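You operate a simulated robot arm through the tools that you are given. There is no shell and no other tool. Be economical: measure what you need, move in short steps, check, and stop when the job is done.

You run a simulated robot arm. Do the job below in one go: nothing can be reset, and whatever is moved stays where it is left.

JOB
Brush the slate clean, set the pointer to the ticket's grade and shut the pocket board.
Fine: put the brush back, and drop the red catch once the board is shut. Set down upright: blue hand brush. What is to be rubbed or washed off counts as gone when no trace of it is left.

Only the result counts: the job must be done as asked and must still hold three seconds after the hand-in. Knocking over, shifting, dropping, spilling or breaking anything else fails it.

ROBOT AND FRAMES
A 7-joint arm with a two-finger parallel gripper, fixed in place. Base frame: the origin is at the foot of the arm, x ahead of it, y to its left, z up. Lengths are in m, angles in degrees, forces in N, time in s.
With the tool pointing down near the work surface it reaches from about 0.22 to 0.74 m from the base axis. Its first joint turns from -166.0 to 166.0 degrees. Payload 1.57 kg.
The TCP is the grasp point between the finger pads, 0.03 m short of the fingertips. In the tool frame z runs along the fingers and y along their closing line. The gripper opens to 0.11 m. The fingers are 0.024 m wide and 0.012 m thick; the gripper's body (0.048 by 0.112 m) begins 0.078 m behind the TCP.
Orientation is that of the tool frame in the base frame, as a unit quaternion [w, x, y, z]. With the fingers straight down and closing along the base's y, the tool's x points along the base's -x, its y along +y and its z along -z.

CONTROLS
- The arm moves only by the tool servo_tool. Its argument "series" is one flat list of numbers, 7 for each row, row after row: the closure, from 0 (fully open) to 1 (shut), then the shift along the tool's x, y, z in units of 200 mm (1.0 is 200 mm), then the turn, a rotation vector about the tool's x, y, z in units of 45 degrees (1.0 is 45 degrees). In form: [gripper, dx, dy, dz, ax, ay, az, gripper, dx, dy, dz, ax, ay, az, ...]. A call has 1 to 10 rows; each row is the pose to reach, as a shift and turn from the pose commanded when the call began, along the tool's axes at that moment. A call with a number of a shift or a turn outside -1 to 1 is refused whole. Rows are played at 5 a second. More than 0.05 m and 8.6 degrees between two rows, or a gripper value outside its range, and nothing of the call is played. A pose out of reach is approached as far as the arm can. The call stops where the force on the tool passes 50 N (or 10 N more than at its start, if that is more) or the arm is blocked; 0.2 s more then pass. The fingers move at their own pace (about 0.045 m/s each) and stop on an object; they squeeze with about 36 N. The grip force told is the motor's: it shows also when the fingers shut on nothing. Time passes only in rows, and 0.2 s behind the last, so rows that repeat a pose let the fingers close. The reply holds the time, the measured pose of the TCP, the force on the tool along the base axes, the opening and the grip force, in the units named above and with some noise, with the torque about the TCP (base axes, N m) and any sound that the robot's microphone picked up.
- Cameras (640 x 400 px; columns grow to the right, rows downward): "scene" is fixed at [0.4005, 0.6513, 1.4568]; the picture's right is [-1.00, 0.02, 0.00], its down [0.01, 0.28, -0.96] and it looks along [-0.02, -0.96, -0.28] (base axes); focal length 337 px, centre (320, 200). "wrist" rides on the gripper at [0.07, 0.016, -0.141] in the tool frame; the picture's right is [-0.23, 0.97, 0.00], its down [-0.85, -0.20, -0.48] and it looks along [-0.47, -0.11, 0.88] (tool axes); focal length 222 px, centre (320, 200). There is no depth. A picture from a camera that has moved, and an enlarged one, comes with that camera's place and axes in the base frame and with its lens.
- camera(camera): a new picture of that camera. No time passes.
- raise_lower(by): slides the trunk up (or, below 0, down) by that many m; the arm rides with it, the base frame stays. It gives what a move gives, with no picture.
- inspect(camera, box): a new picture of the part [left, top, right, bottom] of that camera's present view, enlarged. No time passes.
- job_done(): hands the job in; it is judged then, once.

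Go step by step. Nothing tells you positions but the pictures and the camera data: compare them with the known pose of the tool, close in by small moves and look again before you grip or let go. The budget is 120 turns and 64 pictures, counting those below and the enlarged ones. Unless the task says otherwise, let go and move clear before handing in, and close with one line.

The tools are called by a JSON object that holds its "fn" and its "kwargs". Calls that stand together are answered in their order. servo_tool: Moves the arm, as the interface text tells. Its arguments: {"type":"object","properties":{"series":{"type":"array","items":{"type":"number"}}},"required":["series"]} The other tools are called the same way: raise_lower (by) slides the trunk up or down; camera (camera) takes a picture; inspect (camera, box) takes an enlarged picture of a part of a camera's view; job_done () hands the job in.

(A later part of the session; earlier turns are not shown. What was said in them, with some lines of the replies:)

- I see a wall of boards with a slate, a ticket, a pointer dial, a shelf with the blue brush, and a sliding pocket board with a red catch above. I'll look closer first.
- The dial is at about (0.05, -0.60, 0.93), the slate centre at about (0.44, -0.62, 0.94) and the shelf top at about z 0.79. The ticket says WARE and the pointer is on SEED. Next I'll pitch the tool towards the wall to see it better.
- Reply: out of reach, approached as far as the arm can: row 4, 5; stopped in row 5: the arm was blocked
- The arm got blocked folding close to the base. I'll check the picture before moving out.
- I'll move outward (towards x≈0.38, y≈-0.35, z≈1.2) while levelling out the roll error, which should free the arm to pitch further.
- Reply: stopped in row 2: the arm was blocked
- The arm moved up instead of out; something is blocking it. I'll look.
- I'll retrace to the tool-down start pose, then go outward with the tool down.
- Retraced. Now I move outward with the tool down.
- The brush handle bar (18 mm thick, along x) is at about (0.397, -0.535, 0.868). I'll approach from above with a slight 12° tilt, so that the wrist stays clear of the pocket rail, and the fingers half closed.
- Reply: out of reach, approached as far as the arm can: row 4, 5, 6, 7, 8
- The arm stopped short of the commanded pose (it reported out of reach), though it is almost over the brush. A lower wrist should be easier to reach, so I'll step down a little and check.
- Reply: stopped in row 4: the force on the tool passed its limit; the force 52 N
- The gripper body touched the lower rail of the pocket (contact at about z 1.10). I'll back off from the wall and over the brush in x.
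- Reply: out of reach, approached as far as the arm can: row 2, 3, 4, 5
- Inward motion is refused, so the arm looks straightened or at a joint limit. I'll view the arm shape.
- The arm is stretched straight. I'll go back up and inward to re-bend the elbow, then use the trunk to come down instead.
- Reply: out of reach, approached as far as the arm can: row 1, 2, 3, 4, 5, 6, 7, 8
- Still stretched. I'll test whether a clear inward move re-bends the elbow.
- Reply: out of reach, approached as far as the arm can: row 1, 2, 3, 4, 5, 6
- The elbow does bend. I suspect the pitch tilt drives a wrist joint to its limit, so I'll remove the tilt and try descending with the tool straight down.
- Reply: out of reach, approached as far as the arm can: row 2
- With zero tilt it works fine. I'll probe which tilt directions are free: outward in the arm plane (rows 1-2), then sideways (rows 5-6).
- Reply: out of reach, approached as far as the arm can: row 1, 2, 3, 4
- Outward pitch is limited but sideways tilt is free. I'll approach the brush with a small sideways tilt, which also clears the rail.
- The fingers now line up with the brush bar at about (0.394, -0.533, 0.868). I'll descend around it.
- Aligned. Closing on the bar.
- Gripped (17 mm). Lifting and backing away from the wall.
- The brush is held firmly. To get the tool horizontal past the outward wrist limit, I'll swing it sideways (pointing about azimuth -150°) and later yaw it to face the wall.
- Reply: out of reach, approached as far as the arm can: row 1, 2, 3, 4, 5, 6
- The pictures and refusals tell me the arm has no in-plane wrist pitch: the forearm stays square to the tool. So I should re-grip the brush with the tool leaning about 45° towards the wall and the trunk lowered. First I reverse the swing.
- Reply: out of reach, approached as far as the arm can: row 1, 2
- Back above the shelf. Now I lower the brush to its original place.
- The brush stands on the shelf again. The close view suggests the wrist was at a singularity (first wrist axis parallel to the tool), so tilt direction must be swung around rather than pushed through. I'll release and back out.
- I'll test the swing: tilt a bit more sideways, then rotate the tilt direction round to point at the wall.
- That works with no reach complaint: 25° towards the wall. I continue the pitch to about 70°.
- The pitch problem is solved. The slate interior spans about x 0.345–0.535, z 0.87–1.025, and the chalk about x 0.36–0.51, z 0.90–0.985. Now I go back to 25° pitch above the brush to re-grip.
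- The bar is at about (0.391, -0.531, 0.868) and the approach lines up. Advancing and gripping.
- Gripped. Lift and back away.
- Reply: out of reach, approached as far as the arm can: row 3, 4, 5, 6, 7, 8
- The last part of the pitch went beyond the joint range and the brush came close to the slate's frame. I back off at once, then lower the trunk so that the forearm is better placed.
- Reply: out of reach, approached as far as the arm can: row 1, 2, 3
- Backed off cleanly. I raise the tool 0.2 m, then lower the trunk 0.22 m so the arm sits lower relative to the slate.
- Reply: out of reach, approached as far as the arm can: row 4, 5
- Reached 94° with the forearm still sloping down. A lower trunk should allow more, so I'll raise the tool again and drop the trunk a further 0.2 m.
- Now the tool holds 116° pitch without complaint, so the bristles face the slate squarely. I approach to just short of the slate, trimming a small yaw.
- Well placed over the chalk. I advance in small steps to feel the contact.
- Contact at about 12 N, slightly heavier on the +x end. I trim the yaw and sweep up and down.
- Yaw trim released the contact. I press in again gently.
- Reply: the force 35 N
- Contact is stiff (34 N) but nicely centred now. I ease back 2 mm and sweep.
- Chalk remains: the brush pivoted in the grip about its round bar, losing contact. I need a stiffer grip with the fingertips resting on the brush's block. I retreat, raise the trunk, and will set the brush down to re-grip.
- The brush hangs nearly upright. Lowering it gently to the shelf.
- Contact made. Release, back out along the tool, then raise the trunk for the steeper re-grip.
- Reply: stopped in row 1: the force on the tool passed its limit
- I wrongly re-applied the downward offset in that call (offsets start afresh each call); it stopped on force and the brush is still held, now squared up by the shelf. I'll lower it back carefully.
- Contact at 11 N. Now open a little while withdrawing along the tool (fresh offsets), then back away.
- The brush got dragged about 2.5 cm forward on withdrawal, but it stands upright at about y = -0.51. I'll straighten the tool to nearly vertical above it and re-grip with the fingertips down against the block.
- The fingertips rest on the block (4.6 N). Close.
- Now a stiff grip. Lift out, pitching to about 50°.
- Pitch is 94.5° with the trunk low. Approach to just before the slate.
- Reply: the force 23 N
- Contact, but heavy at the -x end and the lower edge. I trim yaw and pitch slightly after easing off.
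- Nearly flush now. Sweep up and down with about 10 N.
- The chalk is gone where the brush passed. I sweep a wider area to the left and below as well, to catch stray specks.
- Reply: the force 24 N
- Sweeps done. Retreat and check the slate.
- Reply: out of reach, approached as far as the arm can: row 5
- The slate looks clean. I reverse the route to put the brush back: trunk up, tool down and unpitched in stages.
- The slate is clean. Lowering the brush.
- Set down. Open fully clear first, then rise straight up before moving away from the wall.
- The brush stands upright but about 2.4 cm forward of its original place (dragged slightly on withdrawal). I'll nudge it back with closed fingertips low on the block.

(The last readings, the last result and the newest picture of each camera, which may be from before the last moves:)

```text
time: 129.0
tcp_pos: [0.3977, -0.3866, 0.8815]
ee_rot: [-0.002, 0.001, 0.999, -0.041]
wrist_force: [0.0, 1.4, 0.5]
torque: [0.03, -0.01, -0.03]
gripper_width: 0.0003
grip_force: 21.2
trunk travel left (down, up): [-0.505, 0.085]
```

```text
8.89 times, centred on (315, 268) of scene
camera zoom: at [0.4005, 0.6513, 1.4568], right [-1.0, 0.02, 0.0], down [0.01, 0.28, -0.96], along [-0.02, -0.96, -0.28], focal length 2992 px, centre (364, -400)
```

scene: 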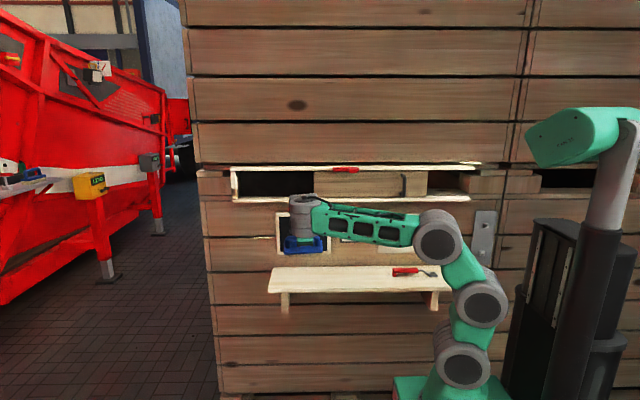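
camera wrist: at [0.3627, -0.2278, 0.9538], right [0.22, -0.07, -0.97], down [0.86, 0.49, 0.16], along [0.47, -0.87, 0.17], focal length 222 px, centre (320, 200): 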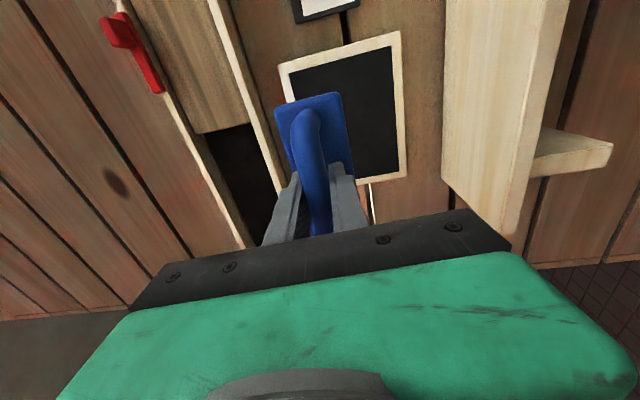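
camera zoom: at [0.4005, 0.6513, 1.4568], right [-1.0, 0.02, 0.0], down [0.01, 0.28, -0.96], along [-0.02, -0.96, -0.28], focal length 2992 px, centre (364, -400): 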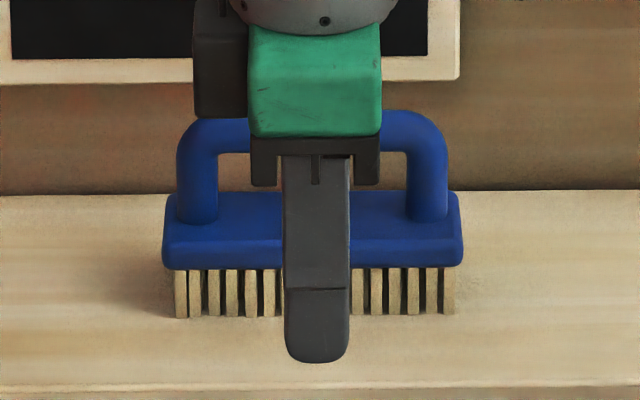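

The brush is back exactly where it was, upright. Now the dial: I go through the same route (pitch up, trunk down) to get the tool horizontal.

{"fn": "servo_tool", "kwargs": {"series": [0.6, 0, 0.05, -0.1, 0.12, 0, 0, 0.6, -0.03, 0.06, -0.18, 0.26, 0, 0, 0.6, -0.06, 0.07, -0.26, 0.4, 0, 0, 0.6, -0.09, 0.08, -0.34, 0.55, 0, 0, 0.6, -0.12, 0.09, -0.42, 0.7, 0, 0, 0.6, -0.15, 0.095, -0.51, 0.85, 0, 0, 0.6, -0.15, 0.095, -0.51, 1.0, 0, 0, 0.6, -0.15, 0.095, -0.51, 1.0, 0, 0]}}

{"fn": "servo_tool", "kwargs": {"series": [0.6, 0, -0.13, -0.105, 0.07, 0, 0, 0.6, 0, -0.26, -0.21, 0.13, 0, 0, 0.6, 0, -0.39, -0.315, 0.2, 0, 0, 0.6, 0, -0.52, -0.42, 0.27, 0, 0, 0.6, 0, -0.65, -0.525, 0.33, 0, 0, 0.6, 0, -0.777, -0.63, 0.4, 0, 0, 0.6, 0, -0.777, -0.63, 0.4, 0, 0]}}

{"fn": "raise_lower", "kwargs": {"by": -0.2}}

{"fn": "servo_tool", "kwargs": {"series": [0.6, 0, -0.15, -0.06, 0.08, 0, 0, 0.6, 0, -0.3, -0.12, 0.17, 0, 0, 0.6, 0, -0.46, -0.18, 0.25, 0, 0, 0.6, 0, -0.62, -0.24, 0.34, 0, 0, 0.6, 0, -0.78, -0.3, 0.43, 0, 0, 0.6, 0, -0.934, -0.358, 0.5, 0, 0, 0.6, 0, -0.934, -0.358, 0.5, 0, 0]}}

{"fn": "raise_lower", "kwargs": {"by": -0.2}}

```text
time: 130.8
tcp_pos: [0.43, -0.3622, 0.9817]
ee_rot: [-0.001, 0.0, 0.907, -0.422]
wrist_force: [0.3, 0.1, 0.9]
torque: [-0.02, 0.01, 0.01]
gripper_width: 0.0441
grip_force: 0.2
trunk travel left (down, up): [-0.505, 0.085]
```

```text
time: 132.4
tcp_pos: [0.4294, -0.3667, 1.1823]
ee_rot: [-0.002, 0.0, 0.831, -0.557]
wrist_force: [-0.5, -0.2, 0.5]
torque: [0.01, -0.01, -0.02]
gripper_width: 0.0439
grip_force: 0.1
trunk travel left (down, up): [-0.505, 0.085]
```

```text
time: 134.6
tcp_pos: [0.4277, -0.3653, 0.983]
ee_rot: [-0.001, 0.0, 0.831, -0.557]
wrist_force: [-0.1, 0.5, -0.3]
torque: [0.04, -0.01, 0.02]
gripper_width: 0.0438
grip_force: 0.1
trunk travel left (down, up): [-0.305, 0.285]
```

```text
time: 136.2
tcp_pos: [0.4293, -0.3721, 1.1826]
ee_rot: [0.001, 0.0, -0.706, 0.709]
wrist_force: [0.0, -0.4, -0.2]
torque: [-0.03, 0.02, -0.02]
gripper_width: 0.0441
grip_force: 0.1
trunk travel left (down, up): [-0.305, 0.285]
```

```text
time: 138.4
tcp_pos: [0.4289, -0.3709, 0.9823]
ee_rot: [0.002, 0.0, -0.706, 0.709]
wrist_force: [-0.4, -0.8, 0.2]
torque: [0.02, -0.01, 0.0]
gripper_width: 0.0438
grip_force: 0.2
trunk travel left (down, up): [-0.105, 0.485]
```

Tool is horizontal facing the wall. Move along towards the dial.

{"fn": "servo_tool", "kwargs": {"series": [0.6, 0.12, 0.01, 0.1, 0, 0, 0, 0.6, 0.26, 0.02, 0.2, 0, 0, 0, 0.6, 0.4, 0.04, 0.3, 0, 0, 0, 0.6, 0.55, 0.06, 0.38, 0, 0, 0, 0.6, 0.7, 0.08, 0.45, 0, 0, 0, 0.6, 0.85, 0.1, 0.5, 0, 0, 0, 0.6, 1.0, 0.11, 0.55, 0, 0, 0, 0.6, 1.0, 0.11, 0.55, 0, 0, 0]}}

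```text
time: 140.2
tcp_pos: [0.2294, -0.4814, 0.9606]
ee_rot: [0.002, 0.0, -0.706, 0.708]
wrist_force: [0.3, 0.3, 0.2]
torque: [0.0, -0.01, -0.01]
gripper_width: 0.0442
grip_force: 0.1
trunk travel left (down, up): [-0.105, 0.485]
```

{"fn": "servo_tool", "kwargs": {"series": [0.6, 0.14, 0.02, 0.01, 0, 0, 0.11, 0.6, 0.28, 0.03, 0.02, 0, 0, 0.22, 0.6, 0.42, 0.05, 0.02, 0, 0, 0.33, 0.6, 0.56, 0.07, 0.03, 0, 0, 0.44, 0.6, 0.7, 0.09, 0.04, 0, 0, 0.55, 0.6, 0.82, 0.1, 0.045, 0, 0, 0.667, 0.6, 0.82, 0.1, 0.045, 0, 0, 0.667]}}

{"fn": "camera", "kwargs": {"camera": "wrist"}}

```text
time: 141.8
tcp_pos: [0.0653, -0.4898, 0.9409]
ee_rot: [-0.182, -0.183, -0.682, 0.684]
wrist_force: [0.4, 0.2, -0.1]
torque: [-0.04, 0.0, 0.0]
gripper_width: 0.0439
grip_force: 0.0
trunk travel left (down, up): [-0.105, 0.485]
```

```text
8 pictures are left
camera wrist: at [0.0123, -0.3477, 0.8917], right [0.68, 0.0, -0.73], down [0.64, 0.48, 0.6], along [0.35, -0.88, 0.33], focal length 222 px, centre (320, 200)
```

wrist: 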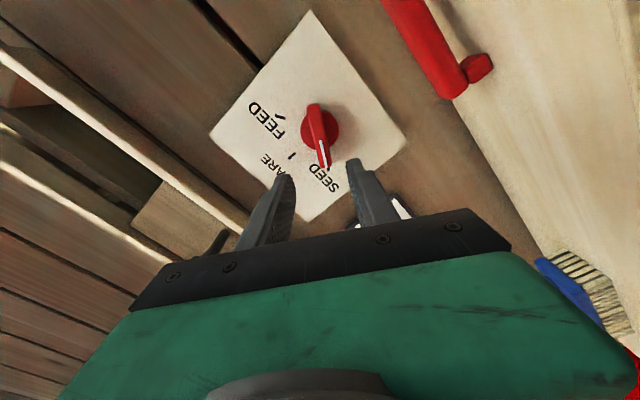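

The pointer is at about (0.052, ~-0.585, 0.930), its bar 33° above horizontal towards SEED. I centre on it and advance to 2 cm short.

{"fn": "servo_tool", "kwargs": {"series": [0.6, 0.03, 0.005, 0.08, 0, 0, 0.03, 0.6, 0.06, 0.01, 0.16, 0, 0, 0.067, 0.6, 0.085, 0.014, 0.23, 0, 0, 0.067, 0.6, 0.085, 0.014, 0.3, 0, 0, 0.067, 0.6, 0.085, 0.014, 0.3, 0, 0, 0.067]}}

{"fn": "inspect", "kwargs": {"camera": "wrist", "box": [220, 60, 440, 220]}}

```text
time: 143.0
tcp_pos: [0.0524, -0.551, 0.9294]
ee_rot: [-0.201, -0.2, -0.677, 0.679]
wrist_force: [-0.7, -0.4, -0.8]
torque: [-0.01, 0.01, 0.03]
gripper_width: 0.0442
grip_force: 0.0
trunk travel left (down, up): [-0.105, 0.485]
```

```text
2.50 times, centred on (330, 140) of wrist
camera zoom: at [0.0014, -0.408, 0.8788], right [0.72, 0.0, -0.69], down [0.61, 0.48, 0.63], along [0.33, -0.88, 0.35], focal length 555 px, centre (295, 350)
```

zoom: 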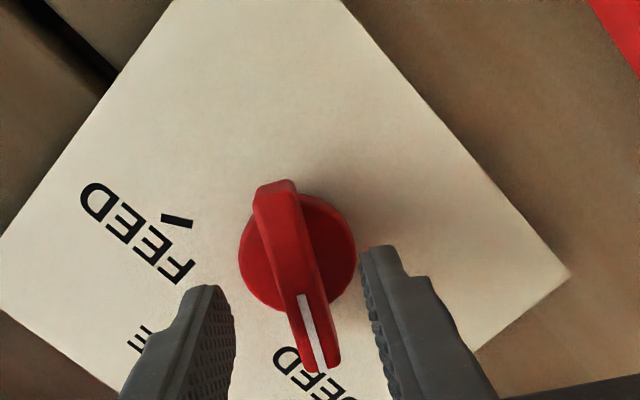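

Well straddled. Advance in small steps.

{"fn": "servo_tool", "kwargs": {"series": [0.6, 0, 0, 0.03, 0, 0, 0, 0.6, 0, 0, 0.06, 0, 0, 0, 0.6, 0, 0, 0.08, 0, 0, 0, 0.6, 0, 0, 0.08, 0, 0, 0]}}

```text
time: 144.0
tcp_pos: [0.051, -0.5665, 0.9321]
ee_rot: [-0.201, -0.2, -0.678, 0.678]
wrist_force: [0.0, 2.0, 0.4]
torque: [0.01, 0.02, -0.01]
gripper_width: 0.044
grip_force: 0.1
trunk travel left (down, up): [-0.105, 0.485]
```

{"fn": "servo_tool", "kwargs": {"series": [0.8, 0, 0, 0, 0, 0, 0, 1, 0, 0, 0, 0, 0, 0, 1, 0, 0, 0, 0, 0, 0, 1, 0, 0, 0, 0, 0, 0]}}

```text
time: 145.0
tcp_pos: [0.0529, -0.5667, 0.9292]
ee_rot: [-0.201, -0.2, -0.678, 0.678]
wrist_force: [4.8, 2.7, -4.9]
torque: [-0.05, -0.01, 0.57]
gripper_width: 0.014
grip_force: 30.7
trunk travel left (down, up): [-0.105, 0.485]
```

Gripped the pointer (14 mm). Turn it 45° first, clockwise as seen from the front.

{"fn": "servo_tool", "kwargs": {"series": [1, 0, 0.004, 0, 0, 0, 0, 1, 0, 0.004, 0, 0, 0, 0.15, 1, 0, 0.004, 0, 0, 0, 0.3, 1, 0, 0.004, 0, 0, 0, 0.45, 1, 0, 0.004, 0, 0, 0, 0.6, 1, 0, 0.004, 0, 0, 0, 0.75, 1, 0, 0.004, 0, 0, 0, 0.88, 1, 0, 0.004, 0, 0, 0, 1.0, 1, 0, 0.004, 0, 0, 0, 1.0]}}

```text
time: 147.0
tcp_pos: [0.0515, -0.5672, 0.9304]
ee_rot: [-0.445, -0.445, -0.548, 0.552]
wrist_force: [-10.0, 3.0, 1.2]
torque: [0.54, 0.05, -0.19]
gripper_width: 0.014
grip_force: 30.3
trunk travel left (down, up): [-0.105, 0.485]
```

{"fn": "servo_tool", "kwargs": {"series": [1, 0, -0.006, 0, 0, 0, 0.13, 1, 0, -0.008, 0, 0, 0, 0.267, 1, 0, -0.008, 0, 0, 0, 0.267, 1, 0, -0.008, 0, 0, 0, 0.267]}}

{"fn": "inspect", "kwargs": {"camera": "scene", "box": [360, 200, 440, 260]}}

```text
time: 148.0
tcp_pos: [0.0501, -0.5665, 0.9304]
ee_rot: [-0.501, -0.499, -0.499, 0.501]
wrist_force: [-8.4, 5.1, 0.9]
torque: [0.13, 0.03, -0.07]
gripper_width: 0.014
grip_force: 30.7
trunk travel left (down, up): [-0.105, 0.485]
```

```text
6.67 times, centred on (400, 230) of scene
camera zoom: at [0.4005, 0.6513, 1.4568], right [-1.0, 0.02, 0.0], down [0.01, 0.28, -0.96], along [-0.02, -0.96, -0.28], focal length 2244 px, centre (-213, 0)
```

zoom: 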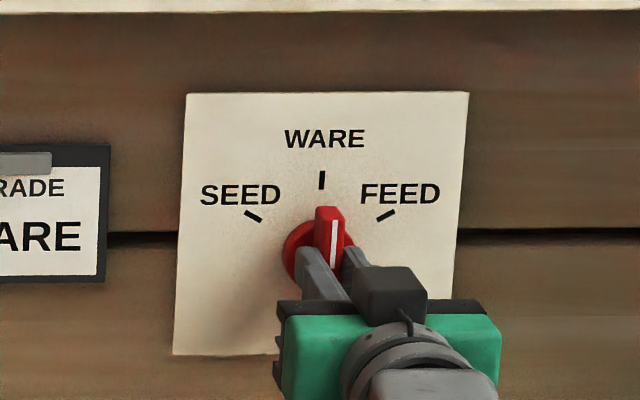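

The pointer stands upright at WARE. Release and withdraw.

{"fn": "servo_tool", "kwargs": {"series": [0.8, 0, -0.004, 0, 0, 0, 0, 0.6, 0, -0.004, 0, 0, 0, 0, 0.6, 0, -0.004, 0, 0, 0, 0, 0.6, 0, -0.004, -0.1, 0, 0, 0, 0.6, 0, -0.004, -0.25, 0, 0, 0, 0.6, 0, -0.004, -0.4, 0, 0, 0, 0.6, 0, -0.004, -0.5, 0, 0, 0, 0.6, 0, -0.004, -0.5, 0, 0, 0]}}

{"fn": "camera", "kwargs": {"camera": "wrist"}}

```text
time: 149.8
tcp_pos: [0.0503, -0.4657, 0.9297]
ee_rot: [-0.5, -0.499, -0.5, 0.501]
wrist_force: [-0.4, -0.4, -0.2]
torque: [-0.01, -0.04, 0.01]
gripper_width: 0.0439
grip_force: 0.2
trunk travel left (down, up): [-0.105, 0.485]
```

```text
5 pictures are left
camera wrist: at [0.0655, -0.3239, 0.8598], right [0.97, 0.0, 0.23], down [-0.2, 0.48, 0.85], along [-0.11, -0.88, 0.47], focal length 222 px, centre (320, 200)
```

wrist: 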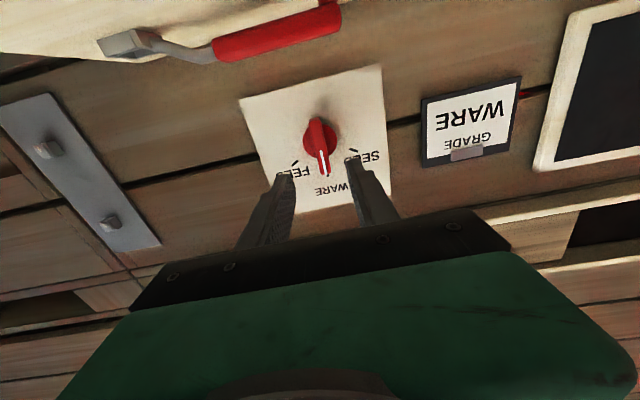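

The pointer is on WARE. Next, the board: its handle bar is at about (0.06, -0.58, 1.157), and the pocket opening lies on its +x side against the end post, so it shuts by sliding about 0.29 m towards +x. I raise the trunk and line up with the handle.

{"fn": "raise_lower", "kwargs": {"by": 0.2}}

{"fn": "servo_tool", "kwargs": {"series": [0.4, -0.05, 0.02, 0.05, 0, 0, 0, 0.4, -0.1, 0.04, 0.1, 0, 0, 0, 0.4, -0.14, 0.05, 0.15, 0, 0, 0, 0.4, -0.14, 0.05, 0.15, 0, 0, 0]}}

{"fn": "camera", "kwargs": {"camera": "wrist"}}

```text
time: 151.9
tcp_pos: [0.0508, -0.4666, 1.1295]
ee_rot: [-0.5, -0.499, -0.499, 0.502]
wrist_force: [0.3, 0.1, -1.4]
torque: [0.0, 0.04, -0.01]
gripper_width: 0.0436
grip_force: 0.1
trunk travel left (down, up): [-0.305, 0.285]
```

```text
time: 152.9
tcp_pos: [0.0601, -0.4953, 1.1571]
ee_rot: [-0.5, -0.499, -0.499, 0.501]
wrist_force: [0.1, 0.3, 1.0]
torque: [0.01, -0.02, -0.01]
gripper_width: 0.0662
grip_force: 0.0
trunk travel left (down, up): [-0.305, 0.285]
```

```text
4 pictures are left
camera wrist: at [0.0756, -0.3541, 1.088], right [0.97, 0.0, 0.23], down [-0.2, 0.48, 0.85], along [-0.11, -0.88, 0.47], focal length 222 px, centre (320, 200)
```

wrist: 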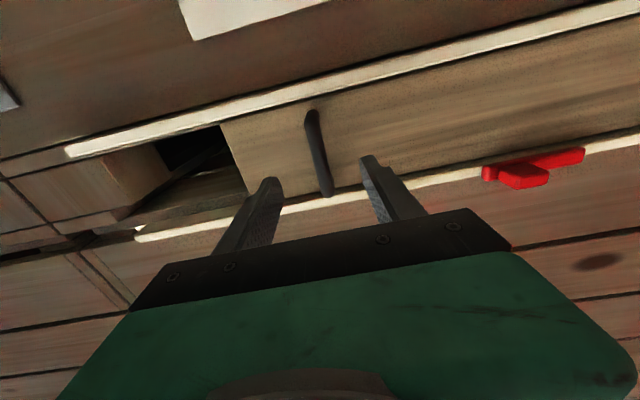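

The handle sits right between the fingers. Advance, then close.

{"fn": "servo_tool", "kwargs": {"series": [0.4, 0, 0, 0.12, 0, 0, 0, 0.4, 0, 0, 0.24, 0, 0, 0, 0.4, 0, 0, 0.32, 0, 0, 0, 0.4, 0, 0, 0.345, 0, 0, 0, 0.7, 0, 0, 0.345, 0, 0, 0, 1, 0, 0, 0.345, 0, 0, 0, 1, 0, 0, 0.345, 0, 0, 0, 1, 0, 0, 0.345, 0, 0, 0, 1, 0, 0, 0.345, 0, 0, 0]}}

```text
time: 154.9
tcp_pos: [0.0608, -0.5659, 1.1582]
ee_rot: [-0.5, -0.5, -0.499, 0.502]
wrist_force: [2.8, -0.9, 0.1]
torque: [0.02, -0.13, 0.08]
gripper_width: 0.0138
grip_force: 30.3
trunk travel left (down, up): [-0.305, 0.285]
```

Handle gripped. Slide the board towards +x.

{"fn": "servo_tool", "kwargs": {"series": [1, 0, 0.05, 0, 0, 0, 0, 1, 0, 0.15, 0, 0, 0, 0, 1, 0, 0.25, 0, 0, 0, 0, 1, 0, 0.35, 0, 0, 0, 0, 1, 0, 0.46, 0, 0, 0, 0, 1, 0, 0.57, 0, 0, 0, 0, 1, 0, 0.68, 0, 0, 0, 0, 1, 0, 0.79, 0, 0, 0, 0, 1, 0, 0.9, 0, 0, 0, 0]}}

```text
time: 156.9
tcp_pos: [0.2412, -0.5641, 1.1581]
ee_rot: [0.501, 0.498, 0.5, -0.501]
wrist_force: [2.3, -1.7, 0.5]
torque: [-0.09, -0.05, -0.12]
gripper_width: 0.0136
grip_force: 30.3
trunk travel left (down, up): [-0.305, 0.285]
```

{"fn": "servo_tool", "kwargs": {"series": [1, 0, 0.1, 0, 0, 0, 0, 1, 0, 0.2, 0, 0, 0, 0, 1, 0, 0.3, 0, 0, 0, 0, 1, 0, 0.38, 0, 0, 0, 0, 1, 0, 0.44, 0, 0, 0, 0, 1, 0, 0.48, 0, 0, 0, 0, 1, 0, 0.52, 0, 0, 0, 0, 1, 0, 0.55, 0, 0, 0, 0]}}

```text
time: 158.7
tcp_pos: [0.3491, -0.5645, 1.1577]
ee_rot: [-0.501, -0.498, -0.499, 0.501]
wrist_force: [-1.5, 5.0, -1.6]
torque: [0.1, -0.1, -0.02]
gripper_width: 0.014
grip_force: 30.2
trunk travel left (down, up): [-0.305, 0.285]
```

{"fn": "servo_tool", "kwargs": {"series": [1, 0, 0.02, 0, 0, 0, 0, 1, 0, 0.04, 0, 0, 0, 0, 1, 0, 0.06, 0, 0, 0, 0, 1, 0, 0.08, 0, 0, 0, 0, 1, 0, 0.1, 0, 0, 0, 0]}}

```text
time: 159.6
tcp_pos: [0.35, -0.565, 1.1578]
ee_rot: [-0.495, -0.505, -0.495, 0.506]
wrist_force: [-32.5, 18.2, -5.6]
torque: [-0.31, -0.04, 0.01]
gripper_width: 0.0138
grip_force: 30.4
trunk travel left (down, up): [-0.305, 0.285]
stopped in row 4: the force on the tool passed its limit (the readings are from after the stop); the commanded pose is now the measured one
```

The board is against its stop: shut. Release and withdraw, then look at the catch.

{"fn": "servo_tool", "kwargs": {"series": [0.7, 0, 0, 0, 0, 0, 0, 0.5, 0, 0, 0, 0, 0, 0, 0.5, 0, 0, 0, 0, 0, 0, 0.5, 0, 0, -0.15, 0, 0, 0, 0.5, 0, 0, -0.3, 0, 0, 0, 0.5, 0, 0, -0.45, 0, 0, 0, 0.5, 0, 0, -0.45, 0, 0, 0]}}

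{"fn": "inspect", "kwargs": {"camera": "scene", "box": [230, 155, 480, 260]}}

```text
time: 161.2
tcp_pos: [0.3578, -0.4766, 1.1557]
ee_rot: [-0.496, -0.502, -0.498, 0.504]
wrist_force: [-0.1, 0.2, -0.9]
torque: [0.0, 0.0, 0.0]
gripper_width: 0.055
grip_force: 0.1
trunk travel left (down, up): [-0.305, 0.285]
```

```text
2.56 times, centred on (355, 208) of scene
camera zoom: at [0.4005, 0.6513, 1.4568], right [-1.0, 0.02, 0.0], down [0.01, 0.28, -0.96], along [-0.02, -0.96, -0.28], focal length 862 px, centre (230, 181)
```

zoom: 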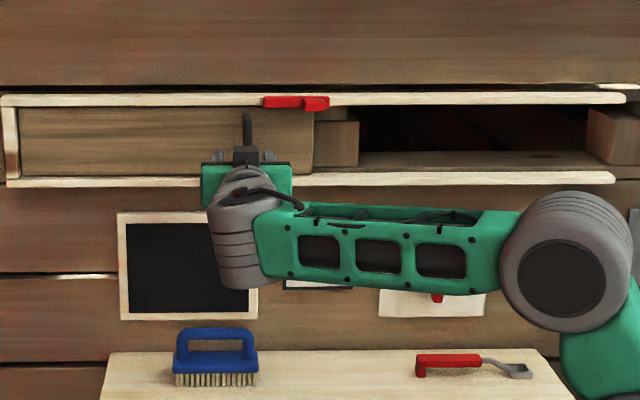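

The board is fully shut; the catch is on the top rail with its thick end right at the board's trailing edge (x≈0.25). I move up in front of it for a close look.

{"fn": "servo_tool", "kwargs": {"series": [0.5, -0.1, -0.09, -0.03, 0, 0, 0, 0.5, -0.2, -0.18, -0.05, 0, 0, 0, 0.5, -0.3, -0.27, -0.05, 0, 0, 0, 0.5, -0.39, -0.36, -0.05, 0, 0, 0, 0.5, -0.475, -0.45, -0.05, 0, 0, 0, 0.5, -0.475, -0.45, -0.05, 0, 0, 0]}}

{"fn": "inspect", "kwargs": {"camera": "wrist", "box": [230, 60, 420, 200]}}

```text
time: 162.6
tcp_pos: [0.2703, -0.4653, 1.2514]
ee_rot: [-0.495, -0.502, -0.498, 0.505]
wrist_force: [0.3, 0.3, -0.2]
torque: [0.0, -0.02, 0.03]
gripper_width: 0.0551
grip_force: 0.0
trunk travel left (down, up): [-0.305, 0.285]
```

```text
2.86 times, centred on (325, 130) of wrist
camera zoom: at [0.2865, -0.3233, 1.1816], right [0.97, -0.01, 0.22], down [-0.19, 0.48, 0.86], along [-0.12, -0.88, 0.47], focal length 635 px, centre (306, 400)
```

zoom: 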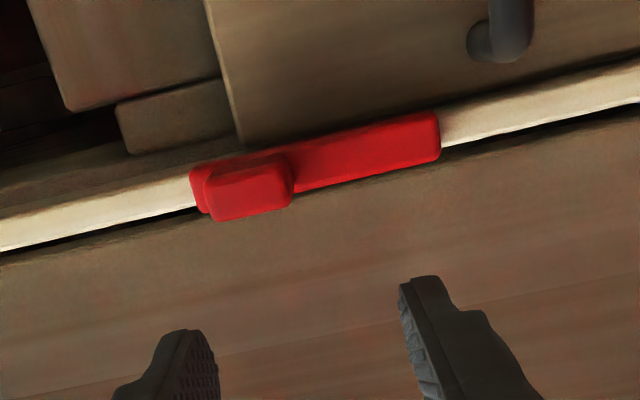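

The catch is a flat bar on the rail front, with a grip tab at its -x end (x≈0.25, z≈1.22) and its pivot apparently at the +x end (x≈0.32), so it drops next to the handle. I'll place the closed fingertips above the tab.

{"fn": "servo_tool", "kwargs": {"series": [1, -0.04, -0.05, 0.08, 0, 0, 0, 1, -0.085, -0.1, 0.17, 0, 0, 0, 1, -0.085, -0.1, 0.17, 0, 0, 0, 1, -0.085, -0.1, 0.27, 0, 0, 0, 1, -0.085, -0.1, 0.37, 0, 0, 0, 1, -0.085, -0.1, 0.41, 0, 0, 0, 1, -0.085, -0.1, 0.41, 0, 0, 0]}}

```text
time: 164.2
tcp_pos: [0.2493, -0.5464, 1.2686]
ee_rot: [-0.496, -0.502, -0.498, 0.504]
wrist_force: [-0.6, 1.0, 0.2]
torque: [-0.01, 0.0, 0.0]
gripper_width: 0.0
grip_force: 21.2
trunk travel left (down, up): [-0.305, 0.285]
```

Push the tab down along its arc, first part.

{"fn": "servo_tool", "kwargs": {"series": [1, 0.06, 0.01, 0, 0, 0, 0, 1, 0.12, 0.013, 0, 0, 0, 0, 1, 0.18, 0, 0, 0, 0, 0, 1, 0.24, -0.007, 0, 0, 0, 0, 1, 0.3, 0, 0, 0, 0, 0, 1, 0.3, 0, 0, 0, 0, 0]}}

```text
time: 165.6
tcp_pos: [0.2492, -0.5477, 1.2078]
ee_rot: [-0.496, -0.502, -0.498, 0.504]
wrist_force: [2.4, 2.6, 1.3]
torque: [0.01, -0.04, 0.1]
gripper_width: 0.0
grip_force: 21.2
trunk travel left (down, up): [-0.305, 0.285]
```

{"fn": "servo_tool", "kwargs": {"series": [1, 0.0565, 0.014, 0, 0, 0, 0, 1, 0.1125, 0.04, 0, 0, 0, 0, 1, 0.1625, 0.075, 0, 0, 0, 0, 1, 0.2055, 0.118, 0, 0, 0, 0, 1, 0.24, 0.168, 0, 0, 0, 0, 1, 0.2665, 0.224, 0, 0, 0, 0, 1, 0.274, 0.253, 0, 0, 0, 0, 1, 0.274, 0.253, 0, 0, 0, 0]}}

{"fn": "inspect", "kwargs": {"camera": "wrist", "box": [180, 20, 480, 220]}}

```text
time: 167.3
tcp_pos: [0.2976, -0.547, 1.1543]
ee_rot: [-0.496, -0.503, -0.497, 0.505]
wrist_force: [-6.3, 6.3, 3.5]
torque: [-0.1, -0.07, -0.1]
gripper_width: 0.0
grip_force: 21.3
trunk travel left (down, up): [-0.305, 0.285]
```

```text
2.00 times, centred on (330, 120) of wrist
camera zoom: at [0.3145, -0.4047, 1.085], right [0.97, -0.01, 0.22], down [-0.19, 0.48, 0.85], along [-0.12, -0.88, 0.47], focal length 444 px, centre (300, 360)
```

zoom: 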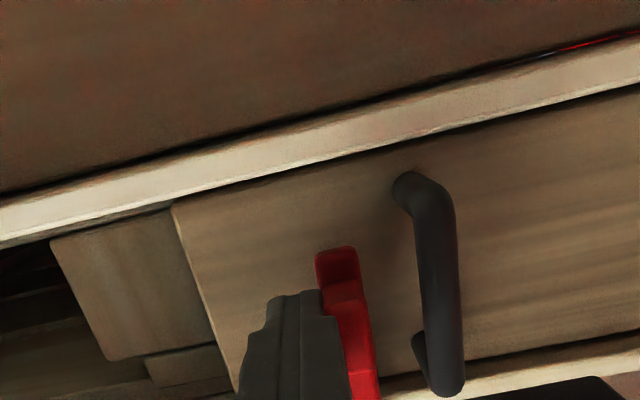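

The catch has dropped and hangs beside the handle. I withdraw clear.

{"fn": "servo_tool", "kwargs": {"series": [1, 0, -0.03, 0, 0, 0, 0, 1, 0, -0.05, -0.02, 0, 0, 0, 1, 0, -0.05, -0.12, 0, 0, 0, 1, 0, -0.05, -0.3, 0, 0, 0, 1, 0, -0.05, -0.5, 0, 0, 0, 1, 0, -0.05, -0.65, 0, 0, 0, 1, 0, -0.05, -0.65, 0, 0, 0]}}

```text
time: 168.9
tcp_pos: [0.2899, -0.4183, 1.1533]
ee_rot: [-0.496, -0.503, -0.497, 0.504]
wrist_force: [-0.3, -0.4, -0.1]
torque: [-0.02, 0.02, 0.01]
gripper_width: 0.0
grip_force: 21.6
trunk travel left (down, up): [-0.305, 0.285]
```

{"fn": "raise_lower", "kwargs": {"by": -0.15}}

{"fn": "inspect", "kwargs": {"camera": "scene", "box": [225, 150, 475, 300]}}

```text
time: 170.7
tcp_pos: [0.2897, -0.4181, 1.0028]
ee_rot: [-0.496, -0.503, -0.497, 0.505]
wrist_force: [0.3, -0.3, -0.2]
torque: [0.01, -0.01, -0.01]
gripper_width: 0.0001
grip_force: 21.3
trunk travel left (down, up): [-0.155, 0.435]
```

```text
2.56 times, centred on (350, 225) of scene
camera zoom: at [0.4005, 0.6513, 1.4568], right [-1.0, 0.02, 0.0], down [0.01, 0.28, -0.96], along [-0.02, -0.96, -0.28], focal length 862 px, centre (243, 136)
```

zoom: 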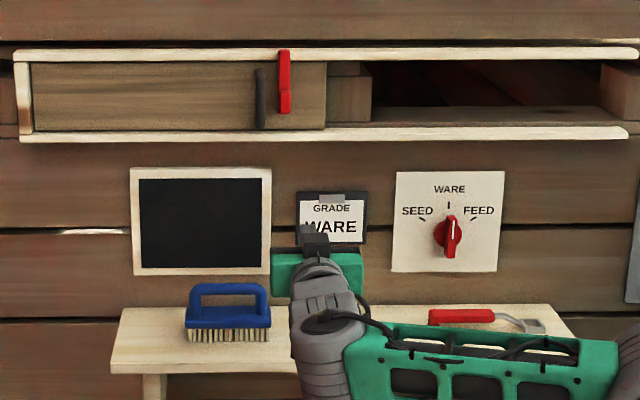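

The picture shows everything in order: the slate is clean, the pointer is at WARE, the board is shut with the red catch hanging vertical beside its handle, and the brush is upright in its place. The arm is clear, so I'm handing in.

{"fn": "job_done", "kwargs": {}}

```text
The job is handed in.
```

The job is handed in: the slate is brushed clean, the pointer is on WARE, the board is shut with its red catch dropped, and the brush is back upright in its place.
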